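You operate a simulated robot arm through the tools that you are given. There is no shell and no other tool. Be economical: measure what you need, move in short steps, check, and stop when the job is done.

Carry out the task below with a simulated robot arm. There is one attempt and no reset: what you move stays moved.

Task
Rub the blue-ended roller clean on the ribbed block and put it back.
Fine: use the blue cloth with cleaner from the open green tin; put the cloth back. What is to be rubbed or washed off counts as gone when no trace of it is left.

It is judged by the outcome, as a careful person would: the job done as asked, and still so three seconds after it is handed in. It fails if anything else is knocked over, pushed out of place, dropped, spilled or broken. Flat cloth is picked up by pressing the open fingertips on it (5 to 10 N) and closing them slowly along it; thin cloth reads only 2 to 8 mm in the jaws.

Robot
A 6-joint arm with a three-finger gripper, fixed in place. Base frame: the origin is at the foot of the arm, x ahead of it, y to its left, z up; the work surface is at about z = 880. Lengths are in mm, angles in rad, forces in N, time in s.
Its first joint turns from -2.897 to 2.897 rad. Payload 4.89 kg.
The TCP is the grasp point between the finger pads, 30 mm short of the fingertips. In the tool frame z runs along the fingers and y along their closing line. The gripper opens to 164 mm. The gripper's body begins 125 mm behind the TCP.
Orientation is that of the tool frame in the base frame, as a unit quaternion [w, x, y, z]. With the fingers straight down and closing along the base's y, the tool's x points along the base's -x, its y along +y and its z along -z.

Tools
- The arm moves only by the tool drive_tool. Its argument "series" is a list of rows, each an object of numbers (a shift or turn left out is 0, a gripper value left out holds the last): "wx", "wy", "wz": the turn, a rotation vector about the tool's x, y, z in units of 120 degrees (1.0 is 120 degrees); "x", "y", "z": the shift along the tool's x, y, z in units of 200 mm (1.0 is 200 mm); "gripper": the closure, from 0 (fully open) to 1 (shut). In form: [{"wx": .., "wy": .., "wz": .., "x": .., "y": .., "z": .., "gripper": ..}, ...]. A call has 1 to 10 rows; each row is the pose to reach, as a shift and turn from the pose commanded when the call began, along the tool's axes at that moment. A call with a number of a shift or a turn outside -1 to 1 is refused whole. Each row takes 0.2 s and may step no farther than 50 mm and 0.15 rad from the row before; otherwise, or with a gripper value out of range, the whole call is refused. Where a pose cannot be reached the arm comes as near as it can. A force on the tool above 40 N (or 10 N above the force at the start of the call, whichever is more), or a blocked arm, ends the call early, and 0.2 s more pass. The fingers move at their own pace (about 108 mm/s each) and stop on an object; they squeeze with about 29 N. The grip force told is the motor's: it shows also when the fingers shut on nothing. Time passes only in rows, and 0.2 s behind the last, so rows that repeat a pose let the fingers close. It gives the time, the measured TCP pose, the force on the tool (base axes), the opening and the grip force at its end, in the units of the frame above (readings bear some noise), with the torque about the TCP (base axes, N m) and any sound that the robot's microphone picked up.
- Cameras (640 x 400 px; columns grow to the right, rows downward): "scene" is fixed at [49.6, -647.2, 1513.4]; the picture's right is [0.39, -0.92, 0.00], its down [-0.53, -0.22, -0.82] and it looks along [0.75, 0.32, -0.58] (base axes); focal length 339 px, centre (320, 200). "wrist" rides on the gripper at [76, -2, -152] in the tool frame; the picture's right is [0.02, 1.00, 0.00], its down [-0.88, 0.02, -0.47] and it looks along [-0.47, 0.01, 0.88] (tool axes); focal length 247 px, centre (320, 200). There is no depth. A picture from a camera that has moved, and an enlarged one, comes with that camera's place and axes in the base frame and with its lens.
- capture(camera): a new picture of that camera. The clock stands still meanwhile.
- slide_trunk(by): slides the trunk up (or, below 0, down) by that many mm; the arm rides with it, the base frame stays. It gives what a move gives, with no picture.
- zoom(camera, box): a new picture of the part [left, top, right, bottom] of that camera's present view, enlarged. The clock stands still meanwhile.
- sign_off(): hands the job in; it is judged then, once.

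Work in short steps. Places have to be worked out from the pictures, the camera data and where the tool is seen: move nearer, look again, correct. Check each grasp and each placing, and mend what went wrong. You have 120 turns and 84 pictures in all, those below and enlarged ones among them. Open the gripper and draw the arm clear of the work before you hand the job in, unless the task says otherwise; then end with one line.

The tools are called after "Request:" as a command line: name --argument value ..., lists and objects as JSON in quotes. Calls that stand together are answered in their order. drive_tool: Moves the arm, as the interface text tells. Its arguments: {"type":"object","properties":{"series":{"type":"array","items":{"type":"object","properties":{"wx":{"type":"number"},"wy":{"type":"number"},"wz":{"type":"number"},"x":{"type":"number"},"y":{"type":"number"},"z":{"type":"number"},"gripper":{"type":"number"}}}}},"required":["series"]} The other tools are called the same way: slide_trunk (by) slides the trunk up or down; capture (camera) takes a picture; zoom (camera, box) takes an enlarged picture of a part of a camera's view; sign_off () hands the job in.

At the start:

```text
clock: 0.0
eef_pos: [611.6, 155.7, 1240.5]
ee_rot: [0.001, 0.0, 1.0, 0.0]
ft_force: [0.2, 0.4, -0.1]
wrist_torque: [0.05, 0.01, 0.01]
gripper_width: 164.1
grasp_force: 0.1
trunk travel left (down, up): [-175.0, 215.0]
```

scene: 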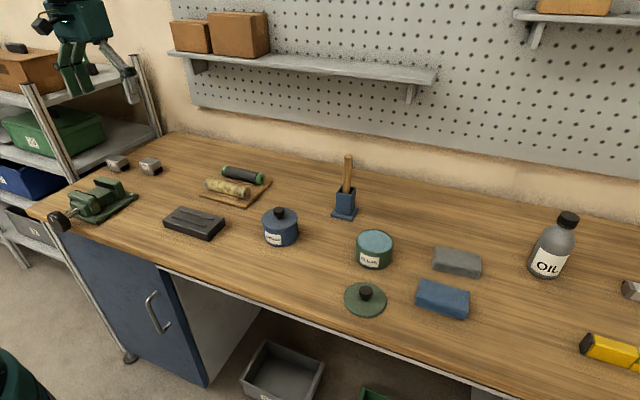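
wrist: 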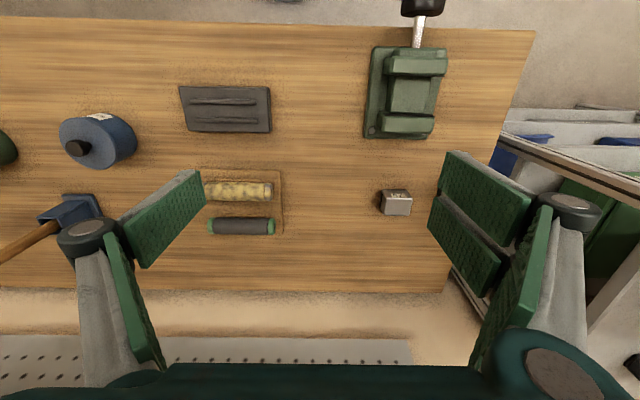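

I start by looking closely at the rollers, ribbed block, cloth and tin.

Request:
zoom --camera "scene" --box '[150, 140, 310, 240]'

Request:
zoom --camera "scene" --box '[320, 200, 500, 330]'

Request:
zoom --camera "wrist" --box '[160, 70, 320, 250]'

```text
4.00 times, centred on (230, 190) of scene
camera zoom: at [49.6, -647.2, 1513.4], right [0.39, -0.92, 0.0], down [-0.53, -0.22, -0.82], along [0.75, 0.32, -0.58], focal length 1357 px, centre (680, 240)
```

zoom: 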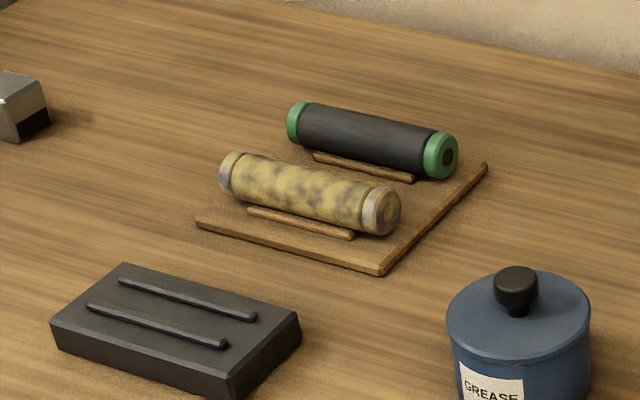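

```text
3.08 times, centred on (410, 265) of scene
camera zoom: at [49.6, -647.2, 1513.4], right [0.39, -0.92, 0.0], down [-0.53, -0.22, -0.82], along [0.75, 0.32, -0.58], focal length 1044 px, centre (43, 0)
```

zoom: 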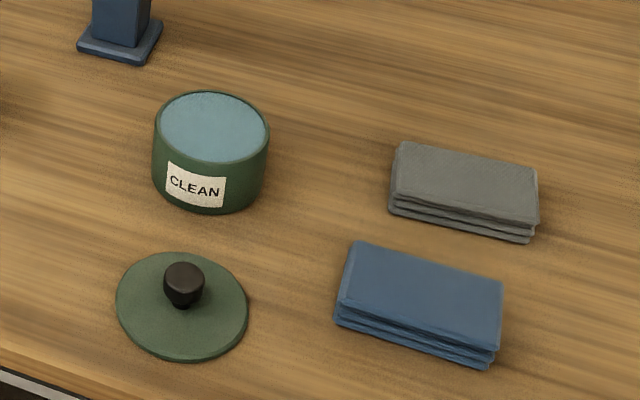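

```text
2.22 times, centred on (240, 160) of wrist
camera zoom: at [536.2, 153.2, 1393.2], right [-0.02, 1.0, 0.0], down [0.88, 0.02, 0.47], along [0.47, 0.01, -0.88], focal length 549 px, centre (498, 289)
```

zoom: 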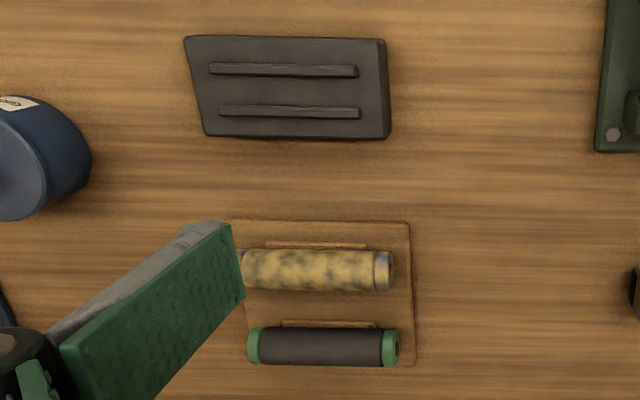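

The mottled roller with the blue-grey ends is the dirty one (about 779, -20), and the ribbed block sits around (607, -19). The blue cloth is at about (600, -703) and the open tin at about (680, -526). I move over the dirty roller and yaw the gripper so it closes along x.

Request:
drive_tool --series '[{"x": -0.08, "y": -0.09, "z": 0.05, "wz": 0.07}, {"x": -0.16, "y": -0.18, "z": 0.1, "wz": 0.14}, {"x": -0.24, "y": -0.27, "z": 0.15, "wz": 0.21}, {"x": -0.32, "y": -0.36, "z": 0.2, "wz": 0.28}, {"x": -0.4, "y": -0.45, "z": 0.25, "wz": 0.35}, {"x": -0.48, "y": -0.54, "z": 0.3, "wz": 0.42}, {"x": -0.56, "y": -0.63, "z": 0.35, "wz": 0.49}, {"x": -0.64, "y": -0.72, "z": 0.4, "wz": 0.56}, {"x": -0.72, "y": -0.81, "z": 0.45, "wz": 0.63}, {"x": -0.8, "y": -0.88, "z": 0.5, "wz": 0.7}]'

Request:
drive_tool --series '[{"wz": 0.05}]'

Request:
capture --camera "wrist"

Request:
capture --camera "scene"

```text
clock: 2.2
eef_pos: [772.3, -21.0, 1142.2]
ee_rot: [0.0, 0.67, 0.742, 0.0]
ft_force: [-0.2, 0.2, -0.2]
wrist_torque: [-0.02, -0.08, -0.04]
gripper_width: 164.0
grasp_force: 0.1
trunk travel left (down, up): [-175.0, 215.0]
```

```text
clock: 2.6
eef_pos: [771.3, -20.7, 1141.7]
ee_rot: [-0.001, 0.708, 0.707, 0.001]
ft_force: [-0.4, 0.7, -1.0]
wrist_torque: [0.05, 0.05, 0.01]
gripper_width: 164.0
grasp_force: 0.0
trunk travel left (down, up): [-175.0, 215.0]
```

```text
78 pictures are left
camera wrist: at [771.8, 54.7, 1293.6], right [1.0, 0.02, 0.0], down [0.02, -0.88, 0.47], along [0.01, -0.47, -0.88], focal length 247 px, centre (320, 200)
```

wrist: 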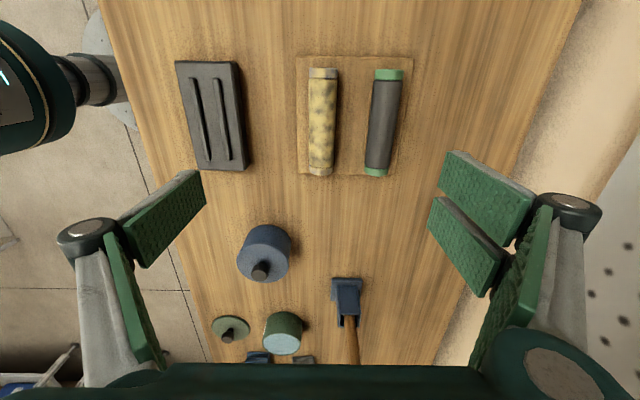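

```text
77 pictures are left
```

scene: 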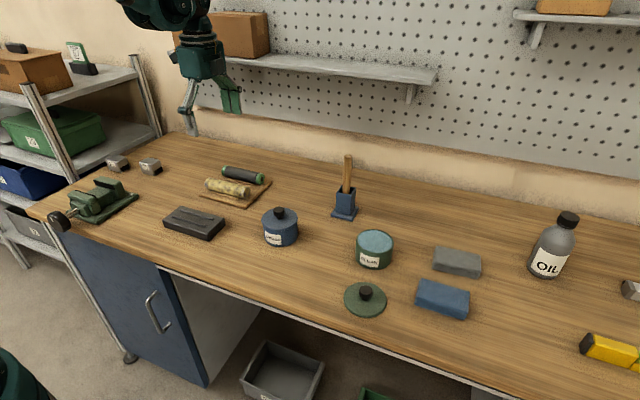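

The tool is yawed so that its x is +y and its y is +x. The roller centre looks to be at about (777, -25) with a diameter near 42. I descend to z of about 1000, part-close the jaws and look again.

Request:
drive_tool --series '[{"z": 0.2, "y": 0.025, "x": -0.02, "gripper": 0.48}, {"z": 0.4, "y": 0.025, "x": -0.02}, {"z": 0.6, "y": 0.025, "x": -0.02}, {"z": 0.7, "y": 0.025, "x": -0.02}, {"z": 0.7, "y": 0.025, "x": -0.02}]'

Request:
capture --camera "wrist"

Request:
zoom --camera "scene" --box '[150, 100, 310, 240]'

```text
clock: 3.8
eef_pos: [777.2, -21.9, 1001.6]
ee_rot: [0.0, 0.707, 0.707, 0.0]
ft_force: [0.4, -0.2, -0.4]
wrist_torque: [-0.01, 0.03, 0.01]
gripper_width: 85.2
grasp_force: 0.2
trunk travel left (down, up): [-175.0, 215.0]
```

```text
76 pictures are left
camera wrist: at [776.3, 52.9, 1154.2], right [1.0, 0.02, 0.0], down [0.02, -0.88, 0.47], along [0.01, -0.47, -0.88], focal length 247 px, centre (320, 200)
```

wrist: 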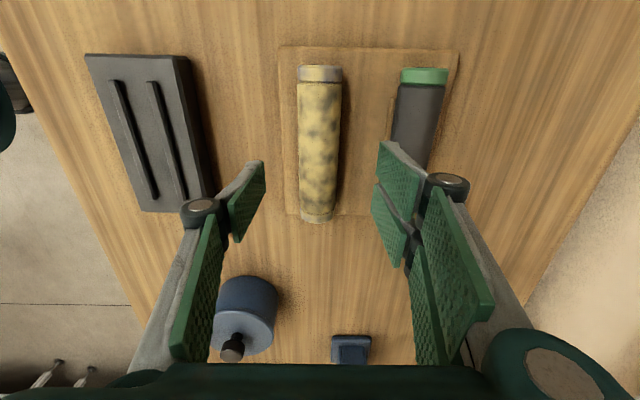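

```text
2.86 times, centred on (230, 170) of scene
camera zoom: at [49.6, -647.2, 1513.4], right [0.39, -0.92, 0.0], down [-0.53, -0.22, -0.82], along [0.75, 0.32, -0.58], focal length 969 px, centre (577, 286)
```

zoom: 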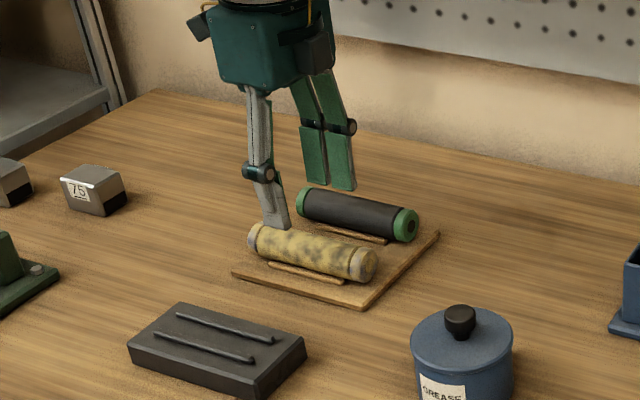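

The TCP is aligned with the roller (777, -22). I descend to about z 930, keeping the fingertips near 900 above the rail, and check.

Request:
drive_tool --series '[{"z": 0.18}, {"z": 0.355}, {"z": 0.355}]'

Request:
zoom --camera "scene" --box '[190, 140, 290, 220]'

```text
clock: 4.6
eef_pos: [777.4, -21.2, 930.8]
ee_rot: [0.0, 0.707, 0.707, -0.001]
ft_force: [0.6, -0.5, -0.8]
wrist_torque: [0.0, 0.04, 0.02]
gripper_width: 85.4
grasp_force: 0.0
trunk travel left (down, up): [-175.0, 215.0]
```

```text
5.00 times, centred on (240, 180) of scene
camera zoom: at [49.6, -647.2, 1513.4], right [0.39, -0.92, 0.0], down [-0.53, -0.22, -0.82], along [0.75, 0.32, -0.58], focal length 1696 px, centre (720, 300)
```

zoom: 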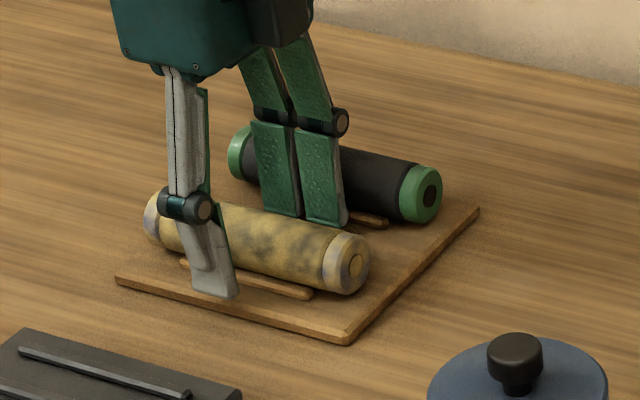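

The fingers straddle the roller, clear of the green one and the rail. I close the gripper.

Request:
drive_tool --series '[{"gripper": 0.8}, {"gripper": 1.0}, {"gripper": 1.0}]'

Request:
drive_tool --series '[{"z": -0.1}, {"z": -0.2}]'

Request:
zoom --camera "scene" --box '[150, 120, 310, 240]'

Request:
capture --camera "wrist"

```text
clock: 5.4
eef_pos: [778.0, -21.8, 931.4]
ee_rot: [0.0, 0.707, 0.707, 0.0]
ft_force: [-15.9, 0.4, 12.4]
wrist_torque: [-0.02, 0.29, 0.01]
gripper_width: 37.8
grasp_force: 29.2
trunk travel left (down, up): [-175.0, 215.0]
```

```text
clock: 6.0
eef_pos: [777.7, -23.4, 970.0]
ee_rot: [0.001, 0.707, 0.707, 0.0]
ft_force: [1.2, 0.5, -2.2]
wrist_torque: [-0.02, 0.05, 0.03]
gripper_width: 37.8
grasp_force: 28.8
trunk travel left (down, up): [-175.0, 215.0]
```

```text
3.33 times, centred on (230, 180) of scene
camera zoom: at [49.6, -647.2, 1513.4], right [0.39, -0.92, 0.0], down [-0.53, -0.22, -0.82], along [0.75, 0.32, -0.58], focal length 1131 px, centre (620, 267)
```

zoom: 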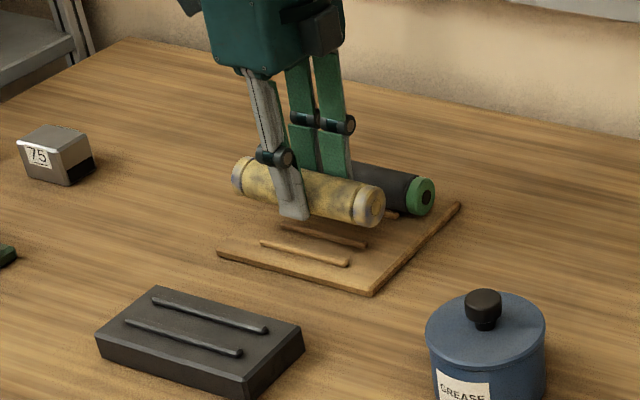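

```text
72 pictures are left
camera wrist: at [777.3, 51.6, 1122.5], right [1.0, 0.02, 0.0], down [0.02, -0.88, 0.47], along [0.01, -0.47, -0.88], focal length 247 px, centre (320, 200)
```

wrist: 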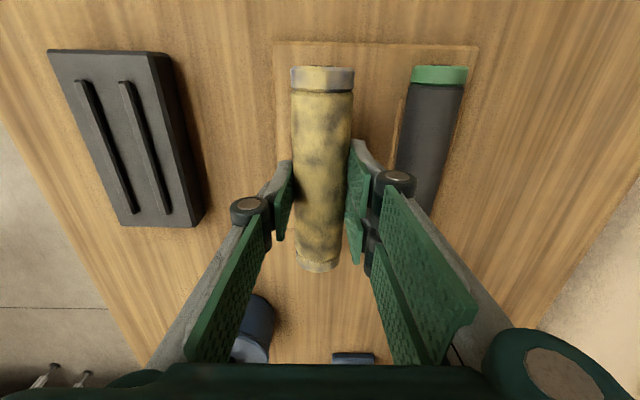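

The roller is held (37.8 mm). The slot between the block's ribs is at about (608.5, -22). I lift a little more, move over the block and look.

Request:
drive_tool --series '[{"z": -0.15}, {"z": -0.15, "y": -0.21}, {"z": -0.15, "y": -0.42}, {"z": -0.15, "y": -0.63}, {"z": -0.15, "y": -0.845}, {"z": -0.05, "y": -0.845}, {"z": 0.0, "y": -0.845}]'

Request:
zoom --camera "scene" --box '[150, 150, 250, 250]'

Request:
capture --camera "wrist"

```text
clock: 7.6
eef_pos: [608.6, -24.3, 970.0]
ee_rot: [0.001, 0.707, 0.707, 0.0]
ft_force: [-0.9, -0.1, -1.8]
wrist_torque: [-0.01, -0.22, 0.0]
gripper_width: 37.5
grasp_force: 29.1
trunk travel left (down, up): [-175.0, 215.0]
```

```text
4.00 times, centred on (200, 200) of scene
camera zoom: at [49.6, -647.2, 1513.4], right [0.39, -0.92, 0.0], down [-0.53, -0.22, -0.82], along [0.75, 0.32, -0.58], focal length 1357 px, centre (800, 200)
```

zoom: 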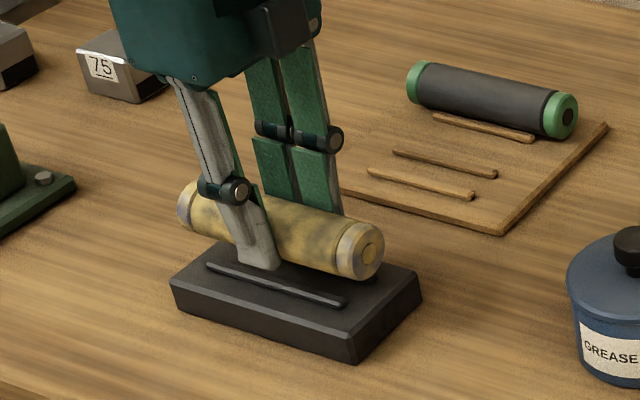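

```text
70 pictures are left
camera wrist: at [607.3, 51.2, 1122.1], right [1.0, 0.02, 0.0], down [0.02, -0.88, 0.47], along [0.01, -0.47, -0.88], focal length 247 px, centre (320, 200)
```

wrist: 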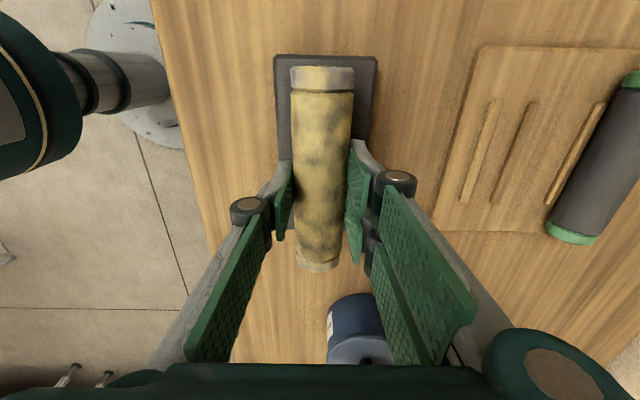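

Request:
zoom --camera "wrist" --box '[260, 40, 400, 180]'

```text
2.86 times, centred on (330, 110) of wrist
camera zoom: at [607.3, 51.2, 1122.1], right [1.0, 0.02, 0.0], down [0.02, -0.88, 0.47], along [0.01, -0.47, -0.88], focal length 706 px, centre (291, 457)
```

zoom: 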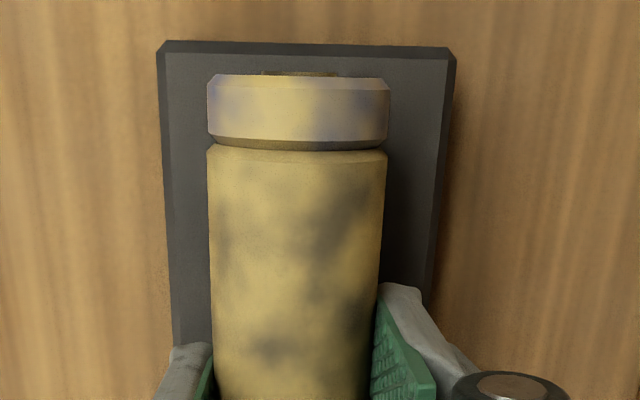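

The roller is about 2 mm short in x, so I shift +2 mm and lower slowly, watching the force.

Request:
drive_tool --series '[{"y": 0.01, "z": 0.02}, {"y": 0.01, "z": 0.04}, {"y": 0.01, "z": 0.05}, {"y": 0.01, "z": 0.06}, {"y": 0.01, "z": 0.07}]'

Request:
zoom --camera "scene" --box '[150, 170, 250, 250]'

```text
clock: 8.8
eef_pos: [609.6, -23.4, 956.5]
ee_rot: [0.001, 0.707, 0.707, 0.001]
ft_force: [1.0, 0.3, -1.2]
wrist_torque: [0.02, -0.02, 0.04]
gripper_width: 37.5
grasp_force: 29.2
trunk travel left (down, up): [-175.0, 215.0]
```

```text
5.00 times, centred on (200, 210) of scene
camera zoom: at [49.6, -647.2, 1513.4], right [0.39, -0.92, 0.0], down [-0.53, -0.22, -0.82], along [0.75, 0.32, -0.58], focal length 1696 px, centre (920, 150)
```

zoom: 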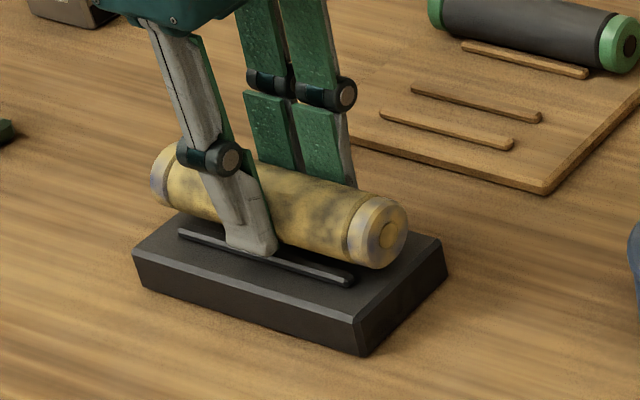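

Still no contact. I continue down in 1–2 mm steps.

Request:
drive_tool --series '[{"z": 0.01}, {"z": 0.02}, {"z": 0.025}, {"z": 0.03}, {"z": 0.03}]'

```text
clock: 10.0
eef_pos: [607.7, -24.2, 950.2]
ee_rot: [0.0, 0.707, 0.707, 0.0]
ft_force: [-0.1, 0.6, -1.3]
wrist_torque: [0.03, 0.03, 0.0]
gripper_width: 37.7
grasp_force: 29.3
trunk travel left (down, up): [-175.0, 215.0]
```

Request:
drive_tool --series '[{"z": 0.005}, {"z": 0.01}, {"z": 0.015}, {"z": 0.02}, {"z": 0.02}]'

Request:
zoom --camera "scene" --box '[150, 170, 250, 250]'

```text
clock: 10.8
eef_pos: [609.3, -25.6, 948.0]
ee_rot: [0.001, 0.707, 0.707, 0.0]
ft_force: [0.7, 1.4, 31.2]
wrist_torque: [0.18, 0.35, -0.01]
gripper_width: 38.0
grasp_force: 28.5
trunk travel left (down, up): [-175.0, 215.0]
stopped in row 3: the force on the tool passed its limit at 40 N (the readings are from after the stop); the commanded pose is now the measured one
```

```text
5.00 times, centred on (200, 210) of scene
camera zoom: at [49.6, -647.2, 1513.4], right [0.39, -0.92, 0.0], down [-0.53, -0.22, -0.82], along [0.75, 0.32, -0.58], focal length 1696 px, centre (920, 150)
```

zoom: 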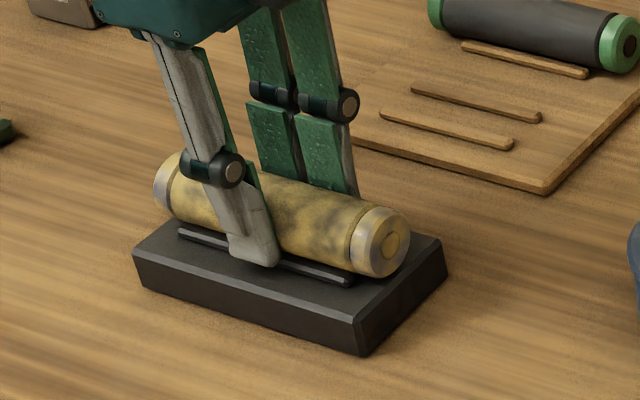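

Contact at z 948, so the roller is seated on the block. I ease off a hair, open slowly, rise straight up and look.

Request:
drive_tool --series '[{"z": -0.004}, {"z": -0.004, "gripper": 0.72}, {"z": -0.004, "gripper": 0.5}, {"z": -0.004, "gripper": 0.48}]'

Request:
drive_tool --series '[{"z": -0.2}, {"z": -0.4}, {"z": -0.5}]'

Request:
capture --camera "wrist"

Request:
zoom --camera "scene" --box '[150, 170, 250, 250]'

```text
clock: 11.8
eef_pos: [610.3, -24.9, 947.4]
ee_rot: [0.0, 0.707, 0.707, -0.001]
ft_force: [-0.5, -0.1, -0.5]
wrist_torque: [0.0, -0.01, 0.02]
gripper_width: 85.3
grasp_force: 0.0
trunk travel left (down, up): [-175.0, 215.0]
```

```text
clock: 12.6
eef_pos: [611.1, -21.8, 1048.0]
ee_rot: [0.0, 0.707, 0.707, 0.0]
ft_force: [0.4, -0.8, 0.7]
wrist_torque: [-0.01, 0.06, -0.01]
gripper_width: 85.4
grasp_force: 0.1
trunk travel left (down, up): [-175.0, 215.0]
```

```text
66 pictures are left
camera wrist: at [610.6, 52.6, 1199.9], right [1.0, 0.02, 0.0], down [0.02, -0.88, 0.47], along [0.01, -0.47, -0.88], focal length 247 px, centre (320, 200)
```

wrist: 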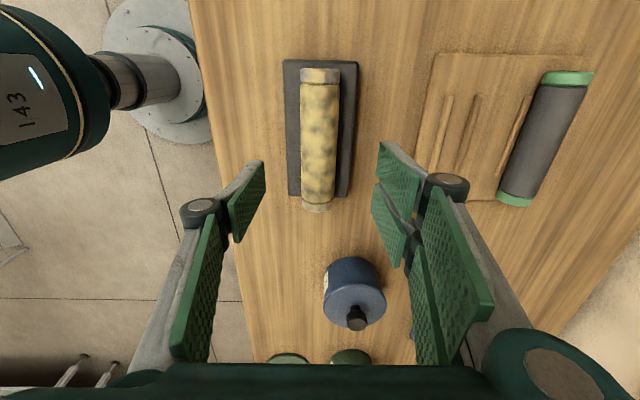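

```text
5.00 times, centred on (200, 210) of scene
camera zoom: at [49.6, -647.2, 1513.4], right [0.39, -0.92, 0.0], down [-0.53, -0.22, -0.82], along [0.75, 0.32, -0.58], focal length 1696 px, centre (920, 150)
```

zoom: 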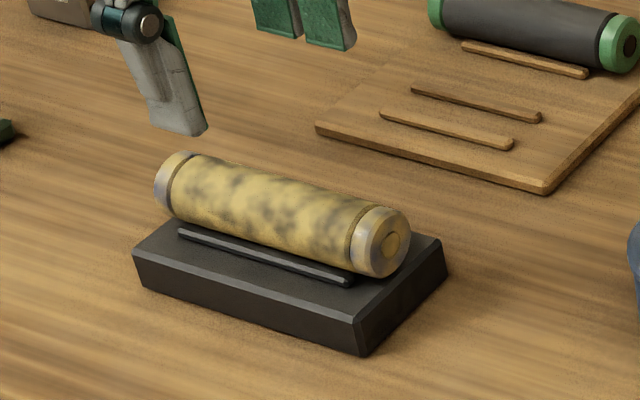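

The roller sits well on the block. Now I go to the cloth, whose stack is about 63 (x) × 110 (y) and centred near (610, -704). I travel along -y at a safe height.

Request:
drive_tool --series '[{"z": -0.2, "gripper": 0.4}, {"z": -0.35, "x": -0.2}, {"z": -0.35, "x": -0.44}, {"z": -0.35, "x": -0.68}, {"z": -0.35, "x": -0.92}]'

Request:
drive_tool --series '[{"x": -0.24}, {"x": -0.48}, {"x": -0.72}, {"x": -0.96}]'

Request:
drive_tool --series '[{"x": -0.24}, {"x": -0.48}, {"x": -0.72}, {"x": -0.95}]'

Request:
capture --camera "wrist"

```text
clock: 13.8
eef_pos: [608.0, -209.3, 1116.3]
ee_rot: [0.001, 0.706, 0.708, -0.001]
ft_force: [-0.5, 1.7, 0.3]
wrist_torque: [-0.19, -0.11, 0.03]
gripper_width: 98.6
grasp_force: 0.0
trunk travel left (down, up): [-175.0, 215.0]
```

```text
clock: 14.8
eef_pos: [609.9, -396.2, 1117.7]
ee_rot: [0.001, 0.706, 0.708, 0.0]
ft_force: [-0.8, 1.4, 0.1]
wrist_torque: [-0.27, -0.08, -0.02]
gripper_width: 98.2
grasp_force: 0.1
trunk travel left (down, up): [-175.0, 215.0]
```

```text
clock: 15.8
eef_pos: [610.6, -589.3, 1119.2]
ee_rot: [0.0, 0.707, 0.708, -0.001]
ft_force: [-0.7, 1.1, 0.3]
wrist_torque: [-0.24, 0.01, 0.05]
gripper_width: 98.4
grasp_force: 0.0
trunk travel left (down, up): [-175.0, 215.0]
```

```text
64 pictures are left
camera wrist: at [611.1, -512.9, 1271.9], right [1.0, 0.02, 0.0], down [0.02, -0.88, 0.47], along [0.01, -0.47, -0.88], focal length 247 px, centre (320, 200)
```

wrist: 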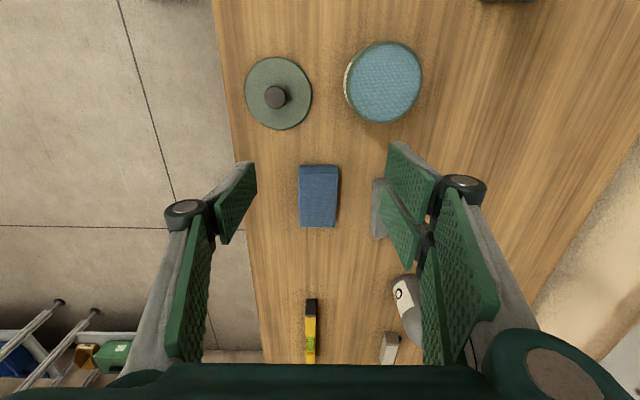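

The cloth centre measures (613, -705), and the tin's open top is at about (689, -527) with a diameter of about 97. I move over the cloth and descend.

Request:
drive_tool --series '[{"x": -0.2, "y": 0.012, "z": 0.1, "gripper": 0.45}, {"x": -0.4, "y": 0.012, "z": 0.25}, {"x": -0.575, "y": 0.012, "z": 0.45}, {"x": -0.575, "y": 0.012, "z": 0.65}, {"x": -0.575, "y": 0.012, "z": 0.75}]'

Request:
capture --camera "wrist"

Request:
zoom --camera "scene" --box '[380, 200, 540, 330]'

```text
refused: row 3 steps farther than a row can; nothing moved
```

```text
63 pictures are left
camera wrist: at [611.1, -512.9, 1271.9], right [1.0, 0.02, 0.0], down [0.02, -0.88, 0.47], along [0.01, -0.47, -0.88], focal length 247 px, centre (320, 200)
```

wrist: 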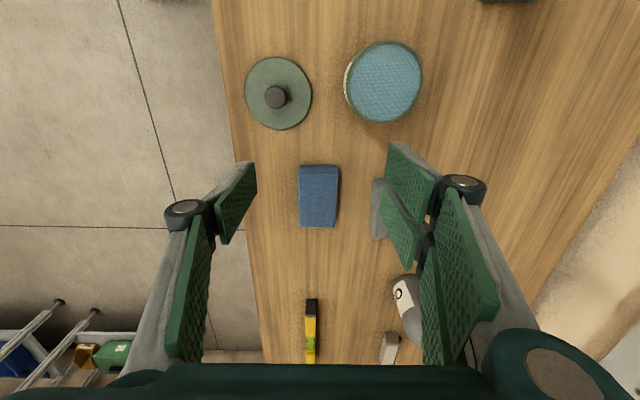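

```text
3.08 times, centred on (460, 265) of scene
camera zoom: at [49.6, -647.2, 1513.4], right [0.39, -0.92, 0.0], down [-0.53, -0.22, -0.82], along [0.75, 0.32, -0.58], focal length 1044 px, centre (-111, 0)
```

zoom: 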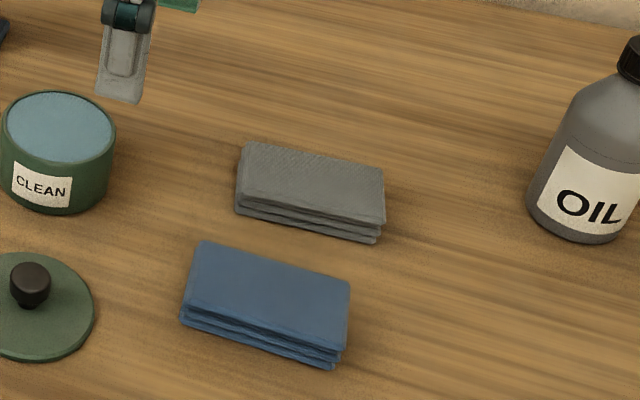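

One row stepped too far, so I redo it with smaller steps.

Request:
drive_tool --series '[{"x": -0.2, "y": 0.012, "z": 0.1, "gripper": 0.45}, {"x": -0.4, "y": 0.012, "z": 0.2}, {"x": -0.575, "y": 0.012, "z": 0.3}, {"x": -0.575, "y": 0.012, "z": 0.5}, {"x": -0.575, "y": 0.012, "z": 0.7}]'

Request:
capture --camera "wrist"

```text
clock: 17.0
eef_pos: [610.6, -707.7, 979.4]
ee_rot: [-0.001, 0.707, 0.707, 0.0]
ft_force: [-1.0, 0.6, -0.1]
wrist_torque: [-0.13, -0.11, -0.04]
gripper_width: 90.1
grasp_force: 0.2
trunk travel left (down, up): [-175.0, 215.0]
```

```text
61 pictures are left
camera wrist: at [610.3, -630.9, 1131.3], right [1.0, 0.02, 0.0], down [0.02, -0.88, 0.47], along [0.01, -0.47, -0.88], focal length 247 px, centre (320, 200)
```

wrist: 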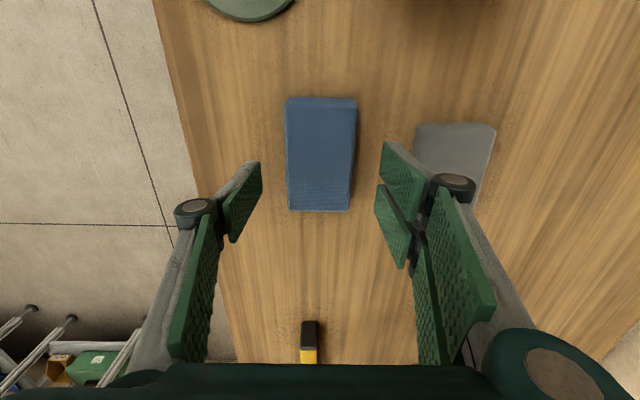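

The cloth is centred at about (612, -709), well between the fingers. I descend so the tips reach about z 888, beside the stack, and close slowly.

Request:
drive_tool --series '[{"z": 0.15, "y": 0.005}, {"z": 0.28, "y": 0.005}, {"z": 0.305, "y": 0.005}]'

Request:
zoom --camera "scene" --box '[380, 200, 540, 330]'

```text
clock: 17.8
eef_pos: [613.2, -705.5, 918.7]
ee_rot: [0.0, 0.707, 0.707, 0.0]
ft_force: [0.3, 0.7, 0.0]
wrist_torque: [0.0, 0.0, -0.03]
gripper_width: 90.2
grasp_force: 0.0
trunk travel left (down, up): [-175.0, 215.0]
```

```text
3.08 times, centred on (460, 265) of scene
camera zoom: at [49.6, -647.2, 1513.4], right [0.39, -0.92, 0.0], down [-0.53, -0.22, -0.82], along [0.75, 0.32, -0.58], focal length 1044 px, centre (-111, 0)
```

zoom: 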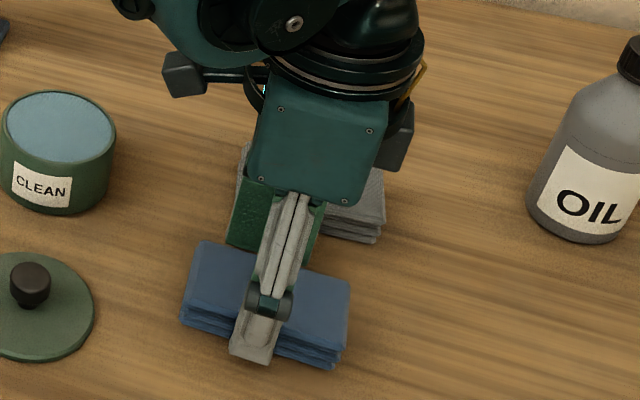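

Request:
drive_tool --series '[{"gripper": 0.55}, {"gripper": 0.6}, {"gripper": 0.65}, {"gripper": 0.7}, {"gripper": 0.8}, {"gripper": 0.9}, {"gripper": 1.0}]'

Request:
zoom --camera "scene" --box '[380, 200, 540, 330]'

Request:
capture --camera "wrist"

```text
clock: 19.4
eef_pos: [614.2, -704.3, 918.7]
ee_rot: [0.0, 0.707, 0.707, 0.0]
ft_force: [0.1, -0.1, 0.9]
wrist_torque: [0.0, -0.06, 0.04]
gripper_width: 64.0
grasp_force: 29.2
trunk travel left (down, up): [-175.0, 215.0]
```

```text
3.08 times, centred on (460, 265) of scene
camera zoom: at [49.6, -647.2, 1513.4], right [0.39, -0.92, 0.0], down [-0.53, -0.22, -0.82], along [0.75, 0.32, -0.58], focal length 1044 px, centre (-111, 0)
```

zoom: 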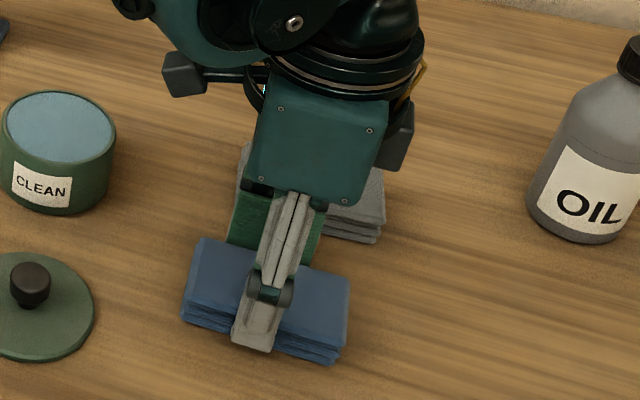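

```text
58 pictures are left
camera wrist: at [613.3, -629.8, 1070.7], right [1.0, 0.02, 0.0], down [0.02, -0.88, 0.47], along [0.01, -0.47, -0.88], focal length 247 px, centre (320, 200)
```

wrist: 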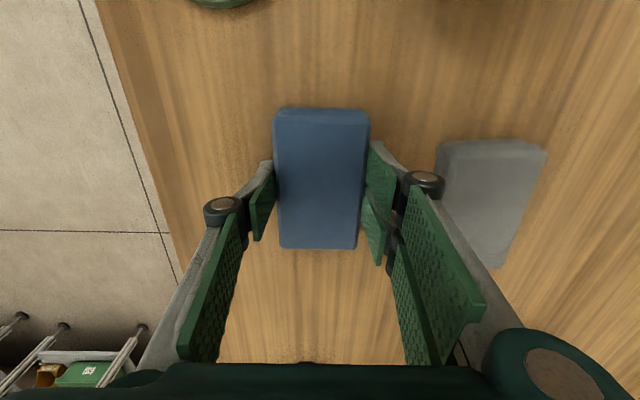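

The stack grips like a firm pad (64.0 mm, grip pose 613.5, -705, 918.7). It is 112 mm long and the tin opening is about 97, so I'll tilt it and dip one end. I lift first and check.

Request:
drive_tool --series '[{"z": -0.1}, {"z": -0.3}, {"z": -0.5}, {"z": -0.7}]'

Request:
drive_tool --series '[{"x": 0.16, "y": 0.08}, {"x": 0.32, "y": 0.16}, {"x": 0.48, "y": 0.24}, {"x": 0.64, "y": 0.32}, {"x": 0.82, "y": 0.38}]'

Request:
drive_tool --series '[{"wy": -0.07}, {"wy": -0.14}, {"wy": -0.21}, {"wy": -0.29}]'

Request:
zoom --camera "scene" --box '[300, 150, 460, 300]'

Request:
capture --camera "wrist"

```text
clock: 20.4
eef_pos: [613.2, -705.2, 1057.8]
ee_rot: [0.0, 0.707, 0.707, 0.0]
ft_force: [-0.7, -0.9, -1.1]
wrist_torque: [0.11, 0.09, -0.01]
gripper_width: 64.1
grasp_force: 28.8
trunk travel left (down, up): [-175.0, 215.0]
```

```text
clock: 21.6
eef_pos: [690.1, -542.3, 1057.7]
ee_rot: [0.0, 0.708, 0.707, 0.0]
ft_force: [-0.3, -1.5, -1.1]
wrist_torque: [0.23, -0.03, 0.01]
gripper_width: 64.0
grasp_force: 28.3
trunk travel left (down, up): [-175.0, 215.0]
```

```text
refused: row 4 steps farther than a row can; nothing moved
```

```text
2.67 times, centred on (380, 225) of scene
camera zoom: at [49.6, -647.2, 1513.4], right [0.39, -0.92, 0.0], down [-0.53, -0.22, -0.82], along [0.75, 0.32, -0.58], focal length 905 px, centre (160, 133)
```

zoom: 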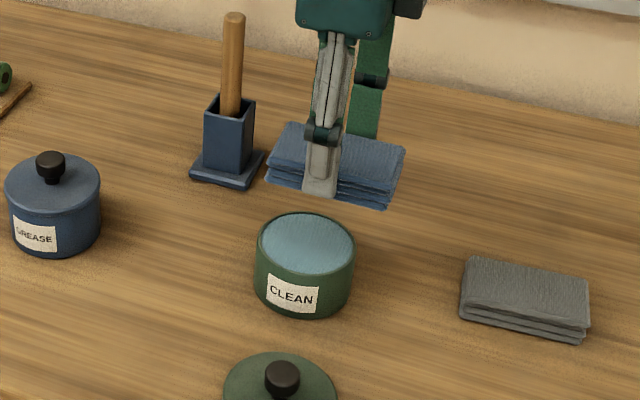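

```text
56 pictures are left
camera wrist: at [690.1, -466.1, 1209.7], right [1.0, 0.02, 0.0], down [0.02, -0.88, 0.47], along [0.01, -0.47, -0.88], focal length 247 px, centre (320, 200)
```

wrist: 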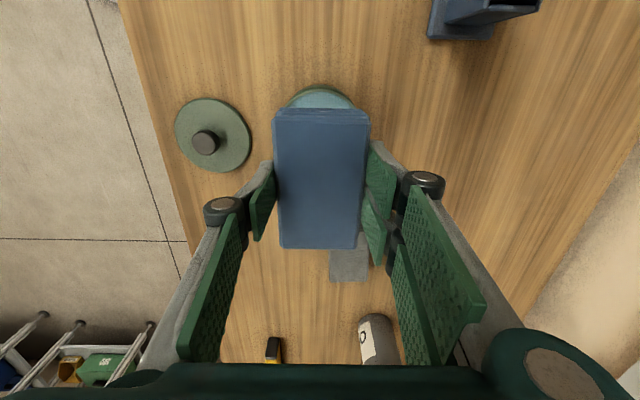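

The cloth is held, and the cleaner stands nearly flush with the rim. I tilt the +y end of the pad down and lower partway.

Request:
drive_tool --series '[{"wy": -0.07}, {"wy": -0.14}, {"wy": -0.21}, {"wy": -0.28, "z": 0.05}, {"wy": -0.28, "z": 0.15}, {"wy": -0.28, "z": 0.25}]'

Request:
zoom --camera "scene" --box '[300, 180, 460, 300]'

Request:
capture --camera "wrist"

```text
clock: 23.0
eef_pos: [689.2, -540.4, 1006.2]
ee_rot: [0.205, 0.677, 0.677, -0.205]
ft_force: [0.5, -0.9, 0.9]
wrist_torque: [-0.05, -0.04, 0.01]
gripper_width: 64.0
grasp_force: 28.6
trunk travel left (down, up): [-175.0, 215.0]
```

```text
3.33 times, centred on (380, 240) of scene
camera zoom: at [49.6, -647.2, 1513.4], right [0.39, -0.92, 0.0], down [-0.53, -0.22, -0.82], along [0.75, 0.32, -0.58], focal length 1131 px, centre (120, 67)
```

zoom: 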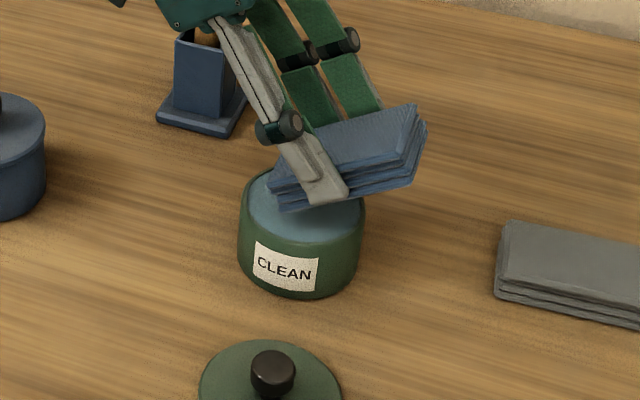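

```text
54 pictures are left
camera wrist: at [689.5, -393.1, 1091.1], right [1.0, 0.02, -0.01], down [0.02, -0.47, 0.88], along [0.01, -0.88, -0.47], focal length 247 px, centre (320, 200)
```

wrist: 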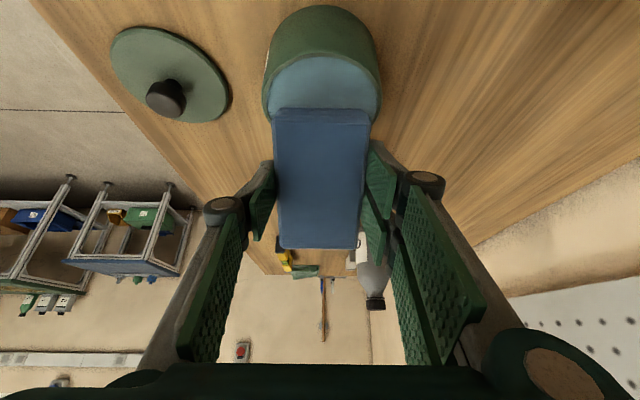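

The pad's leading edge is about 10 mm above the cleaner and centred over the tin. I lower vertically (along tilted axes) in small steps until it touches.

Request:
drive_tool --series '[{"z": 0.02, "x": 0.0135}, {"z": 0.0415, "x": 0.0275}, {"z": 0.058, "x": 0.0385}, {"z": 0.075, "x": 0.05}]'

Request:
zoom --camera "scene" --box '[320, 190, 440, 280]'

```text
clock: 24.0
eef_pos: [690.5, -542.0, 990.1]
ee_rot: [0.207, 0.676, 0.677, -0.204]
ft_force: [4.6, -12.7, 29.0]
wrist_torque: [-0.05, -0.35, -0.14]
gripper_width: 64.3
grasp_force: 28.5
trunk travel left (down, up): [-175.0, 215.0]
```

```text
4.44 times, centred on (380, 235) of scene
camera zoom: at [49.6, -647.2, 1513.4], right [0.39, -0.92, 0.0], down [-0.53, -0.22, -0.82], along [0.75, 0.32, -0.58], focal length 1508 px, centre (53, 44)
```

zoom: 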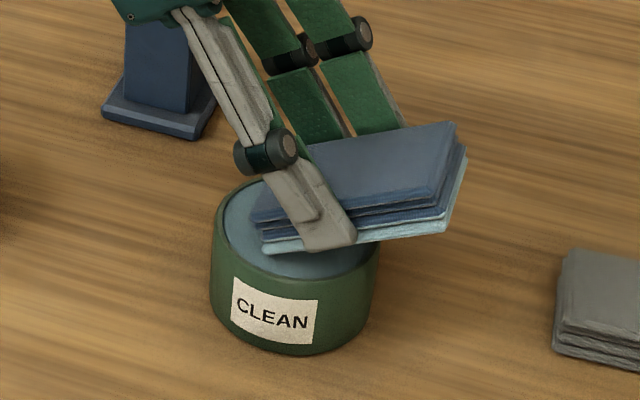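

The underside of the cloth is now visibly wet with cleaner. I lift straight out and level the pad.

Request:
drive_tool --series '[{"z": -0.08, "x": -0.053}, {"z": -0.25, "x": -0.166}, {"z": -0.38, "x": -0.252}, {"z": -0.38, "x": -0.252, "wy": 0.07}, {"z": -0.38, "x": -0.252, "wy": 0.14}, {"z": -0.38, "x": -0.252, "wy": 0.21}, {"z": -0.38, "x": -0.252, "wy": 0.28}]'

Request:
zoom --camera "scene" --box '[300, 120, 460, 300]'

```text
clock: 25.6
eef_pos: [690.2, -541.1, 1081.3]
ee_rot: [0.0, 0.707, 0.707, -0.001]
ft_force: [-0.5, 0.7, 0.3]
wrist_torque: [-0.2, -0.02, 0.01]
gripper_width: 64.2
grasp_force: 29.1
trunk travel left (down, up): [-175.0, 215.0]
```

```text
2.22 times, centred on (380, 210) of scene
camera zoom: at [49.6, -647.2, 1513.4], right [0.39, -0.92, 0.0], down [-0.53, -0.22, -0.82], along [0.75, 0.32, -0.58], focal length 754 px, centre (187, 178)
```

zoom: 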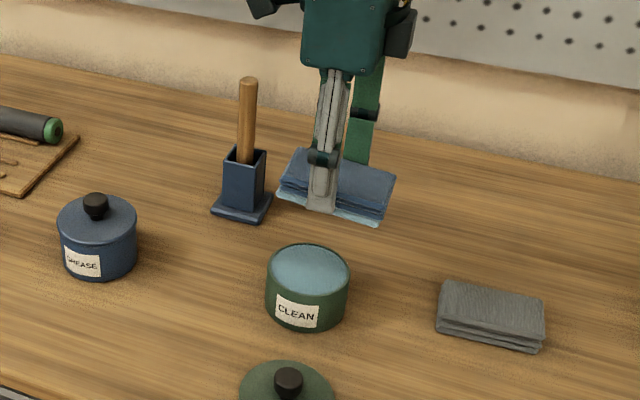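

I carry the wet cloth over to the roller at this height, shifting -x first to stay clear of the brush handle.

Request:
drive_tool --series '[{"y": -0.2}, {"y": -0.395, "x": 0.1}, {"y": -0.395, "x": 0.34}, {"y": -0.395, "x": 0.58}, {"y": -0.395, "x": 0.82}, {"y": -0.395, "x": 1.0}]'

Request:
drive_tool --series '[{"x": 0.24}, {"x": 0.48}, {"x": 0.72}, {"x": 0.96}]'

Request:
drive_tool --series '[{"x": 0.24}, {"x": 0.48}, {"x": 0.635}]'

Request:
capture --camera "wrist"

```text
clock: 27.0
eef_pos: [611.2, -342.2, 1081.1]
ee_rot: [0.0, 0.707, 0.707, 0.0]
ft_force: [0.5, -1.6, -1.0]
wrist_torque: [0.17, 0.03, -0.03]
gripper_width: 64.1
grasp_force: 29.8
trunk travel left (down, up): [-175.0, 215.0]
```

```text
clock: 28.0
eef_pos: [611.8, -150.8, 1081.6]
ee_rot: [0.0, 0.707, 0.707, 0.0]
ft_force: [-0.3, -1.1, -0.4]
wrist_torque: [0.21, -0.02, 0.01]
gripper_width: 63.9
grasp_force: 29.4
trunk travel left (down, up): [-175.0, 215.0]
```

```text
clock: 28.8
eef_pos: [610.1, -24.2, 1080.4]
ee_rot: [0.0, 0.708, 0.707, 0.0]
ft_force: [0.5, -1.1, -0.8]
wrist_torque: [0.2, 0.0, 0.01]
gripper_width: 64.1
grasp_force: 29.0
trunk travel left (down, up): [-175.0, 215.0]
```

```text
51 pictures are left
camera wrist: at [609.1, 51.4, 1233.5], right [1.0, 0.02, 0.0], down [0.02, -0.88, 0.47], along [0.01, -0.47, -0.88], focal length 247 px, centre (320, 200)
```

wrist: 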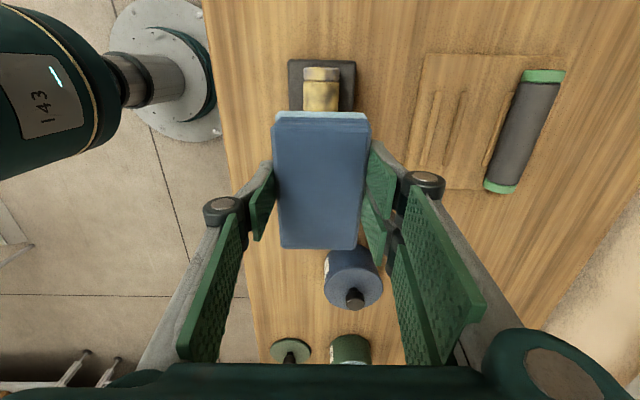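

Positioned over the roller. I expect contact around TCP z 980, so I lower to about 995 and then step down gently.

Request:
drive_tool --series '[{"z": 0.2}, {"z": 0.4}, {"z": 0.43}, {"z": 0.44}, {"z": 0.45}, {"z": 0.46}]'

Request:
drive_tool --series '[{"z": 0.008}, {"z": 0.016}, {"z": 0.024}, {"z": 0.032}]'

Request:
zoom --camera "scene" --box '[150, 160, 250, 250]'

```text
clock: 30.2
eef_pos: [610.0, -24.0, 988.1]
ee_rot: [0.0, 0.708, 0.706, 0.0]
ft_force: [-1.3, 1.4, 15.1]
wrist_torque: [-0.86, 0.1, -0.09]
gripper_width: 64.1
grasp_force: 29.9
trunk travel left (down, up): [-175.0, 215.0]
```

```text
clock: 31.2
eef_pos: [610.5, -22.1, 981.5]
ee_rot: [0.001, 0.707, 0.707, 0.0]
ft_force: [8.1, 0.4, 37.1]
wrist_torque: [0.05, -0.12, -0.08]
gripper_width: 64.8
grasp_force: 28.7
trunk travel left (down, up): [-175.0, 215.0]
```

```text
4.44 times, centred on (200, 205) of scene
camera zoom: at [49.6, -647.2, 1513.4], right [0.39, -0.92, 0.0], down [-0.53, -0.22, -0.82], along [0.75, 0.32, -0.58], focal length 1508 px, centre (853, 178)
```

zoom: 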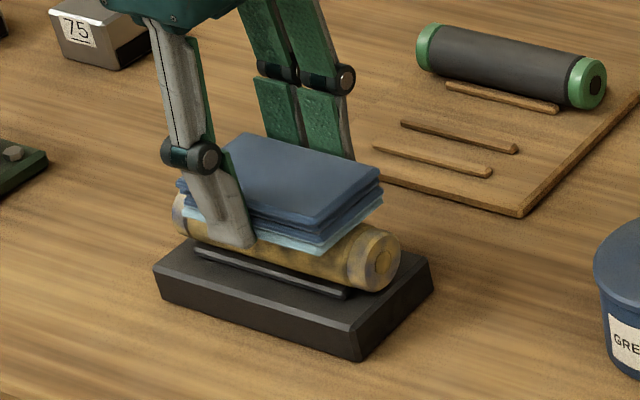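

Contact began near z 988, and 981.5 gives 37 N. I ease to about 985 and rub along the roller ±25 mm, then look.

Request:
drive_tool --series '[{"z": -0.017}, {"z": -0.017, "x": 0.06}, {"z": -0.017, "x": 0.12}, {"z": -0.017, "x": 0.06}, {"z": -0.017, "x": 0.0}, {"z": -0.017, "x": -0.06}, {"z": -0.017, "x": -0.12}, {"z": -0.017, "x": -0.06}, {"z": -0.017, "x": 0.0}]'

Request:
drive_tool --series '[{"z": -0.15}, {"z": -0.35}, {"z": -0.45, "x": -0.15}, {"z": -0.45, "x": -0.35}, {"z": -0.45, "x": -0.5}]'

Request:
zoom --camera "scene" --box '[150, 160, 250, 250]'

Request:
capture --camera "wrist"

```text
clock: 33.2
eef_pos: [609.8, -22.5, 984.6]
ee_rot: [0.0, 0.707, 0.707, 0.0]
ft_force: [-1.0, -0.5, -0.4]
wrist_torque: [0.05, -0.03, -0.03]
gripper_width: 64.0
grasp_force: 29.4
trunk travel left (down, up): [-175.0, 215.0]
```

```text
clock: 34.4
eef_pos: [609.4, -122.4, 1075.4]
ee_rot: [0.0, 0.706, 0.708, 0.0]
ft_force: [0.2, 1.4, -0.1]
wrist_torque: [-0.14, -0.04, 0.04]
gripper_width: 64.0
grasp_force: 28.9
trunk travel left (down, up): [-175.0, 215.0]
```

```text
4.44 times, centred on (200, 205) of scene
camera zoom: at [49.6, -647.2, 1513.4], right [0.39, -0.92, 0.0], down [-0.53, -0.22, -0.82], along [0.75, 0.32, -0.58], focal length 1508 px, centre (853, 178)
```

zoom: 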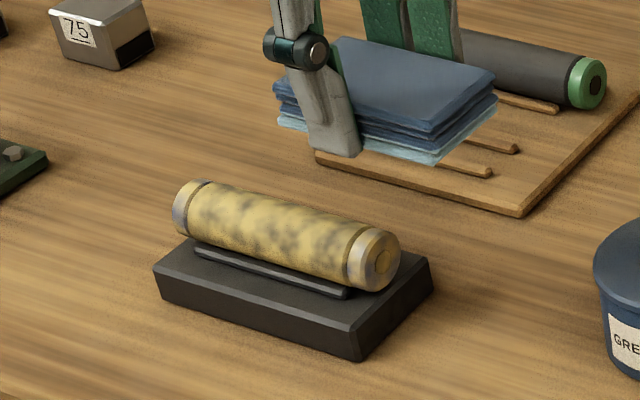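

```text
48 pictures are left
camera wrist: at [609.4, -46.2, 1227.9], right [1.0, 0.02, 0.0], down [0.02, -0.88, 0.47], along [0.01, -0.47, -0.88], focal length 247 px, centre (320, 200)
```

wrist: 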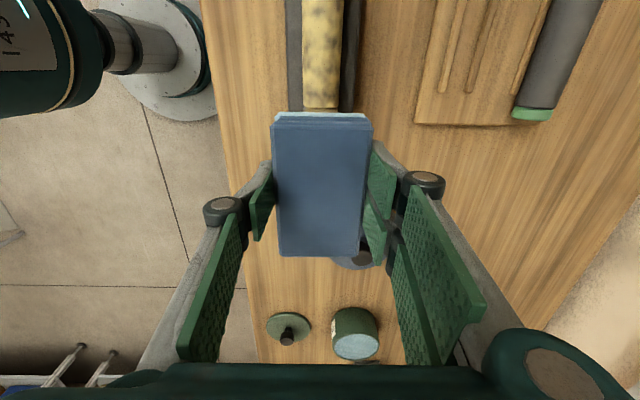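

After the pad settled level in the jaws, 984.6 gave no pressure, so the rub did nothing. I return and rub with real pressure (about 982).

Request:
drive_tool --series '[{"x": 0.2}, {"x": 0.4}, {"x": 0.5}, {"x": 0.5, "z": 0.2}, {"x": 0.5, "z": 0.4}, {"x": 0.5, "z": 0.445}, {"x": 0.5, "z": 0.455}, {"x": 0.5, "z": 0.46}]'

Request:
drive_tool --series '[{"z": 0.004}, {"z": 0.007}, {"z": 0.007}]'

```text
clock: 36.2
eef_pos: [610.0, -22.9, 981.9]
ee_rot: [0.0, 0.707, 0.707, 0.001]
ft_force: [1.3, -0.4, 5.8]
wrist_torque: [-0.04, 0.01, 0.0]
gripper_width: 64.3
grasp_force: 29.5
trunk travel left (down, up): [-175.0, 215.0]
```

```text
clock: 37.0
eef_pos: [610.6, -22.1, 982.9]
ee_rot: [0.001, 0.707, 0.707, 0.0]
ft_force: [3.0, -0.1, 31.7]
wrist_torque: [-0.21, -0.03, -0.07]
gripper_width: 64.0
grasp_force: 29.3
trunk travel left (down, up): [-175.0, 215.0]
```

Request:
drive_tool --series '[{"z": -0.003}, {"z": -0.003, "x": 0.06}, {"z": -0.003, "x": 0.12}, {"z": -0.003, "x": 0.06}, {"z": -0.003, "x": 0.0}, {"z": -0.003, "x": -0.06}, {"z": -0.003, "x": -0.12}, {"z": -0.003, "x": -0.06}, {"z": -0.003, "x": 0.0}]'

Request:
drive_tool --series '[{"z": -0.15}, {"z": -0.35}, {"z": -0.45, "x": -0.15}, {"z": -0.45, "x": -0.35}, {"z": -0.45, "x": -0.55}]'

Request:
zoom --camera "scene" --box '[150, 160, 250, 250]'

```text
clock: 39.0
eef_pos: [611.4, -22.1, 982.7]
ee_rot: [0.0, 0.707, 0.707, 0.001]
ft_force: [0.0, -2.4, 5.5]
wrist_torque: [-0.12, -0.03, -0.01]
gripper_width: 64.1
grasp_force: 28.7
trunk travel left (down, up): [-175.0, 215.0]
```

```text
clock: 40.2
eef_pos: [609.4, -133.2, 1072.6]
ee_rot: [0.001, 0.706, 0.708, -0.001]
ft_force: [-0.8, 2.1, -0.1]
wrist_torque: [-0.18, -0.08, 0.02]
gripper_width: 64.1
grasp_force: 28.9
trunk travel left (down, up): [-175.0, 215.0]
```

```text
4.44 times, centred on (200, 205) of scene
camera zoom: at [49.6, -647.2, 1513.4], right [0.39, -0.92, 0.0], down [-0.53, -0.22, -0.82], along [0.75, 0.32, -0.58], focal length 1508 px, centre (853, 178)
```

zoom: 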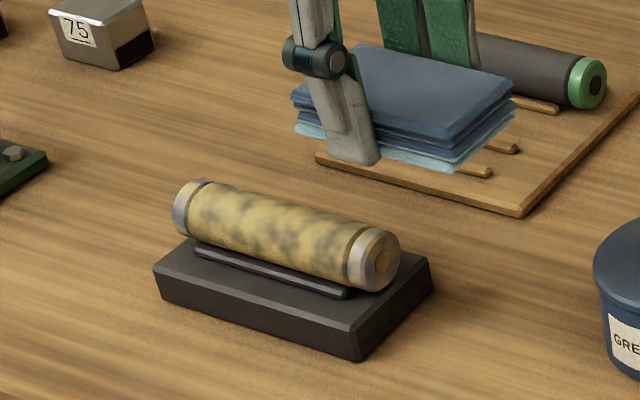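

The coating looks slightly paler and less saturated, so rubbing works but more is needed. I return and do more strokes under pressure.

Request:
drive_tool --series '[{"x": 0.2}, {"x": 0.4}, {"x": 0.55}, {"x": 0.55, "z": 0.2}, {"x": 0.55, "z": 0.4}, {"x": 0.55, "z": 0.445}, {"x": 0.55, "z": 0.455}, {"x": 0.55, "z": 0.46}]'

Request:
drive_tool --series '[{"z": 0.002, "x": 0.08}, {"z": 0.002, "x": 0.16}, {"z": 0.002, "x": 0.08}, {"z": 0.002, "x": 0.0}, {"z": 0.003, "x": -0.08}, {"z": 0.003, "x": -0.16}, {"z": 0.003, "x": -0.08}, {"z": 0.003, "x": 0.0}, {"z": 0.003, "x": 0.08}, {"z": 0.003, "x": 0.0}]'

```text
clock: 42.0
eef_pos: [608.0, -22.0, 981.1]
ee_rot: [0.0, 0.707, 0.707, 0.0]
ft_force: [-11.8, 4.7, 37.1]
wrist_torque: [0.11, 0.44, -0.07]
gripper_width: 64.4
grasp_force: 29.2
trunk travel left (down, up): [-175.0, 215.0]
```

```text
clock: 44.2
eef_pos: [610.9, -23.1, 980.6]
ee_rot: [0.0, 0.706, 0.708, 0.0]
ft_force: [-0.3, 4.7, 8.3]
wrist_torque: [0.09, 0.08, -0.04]
gripper_width: 64.0
grasp_force: 28.9
trunk travel left (down, up): [-175.0, 215.0]
```

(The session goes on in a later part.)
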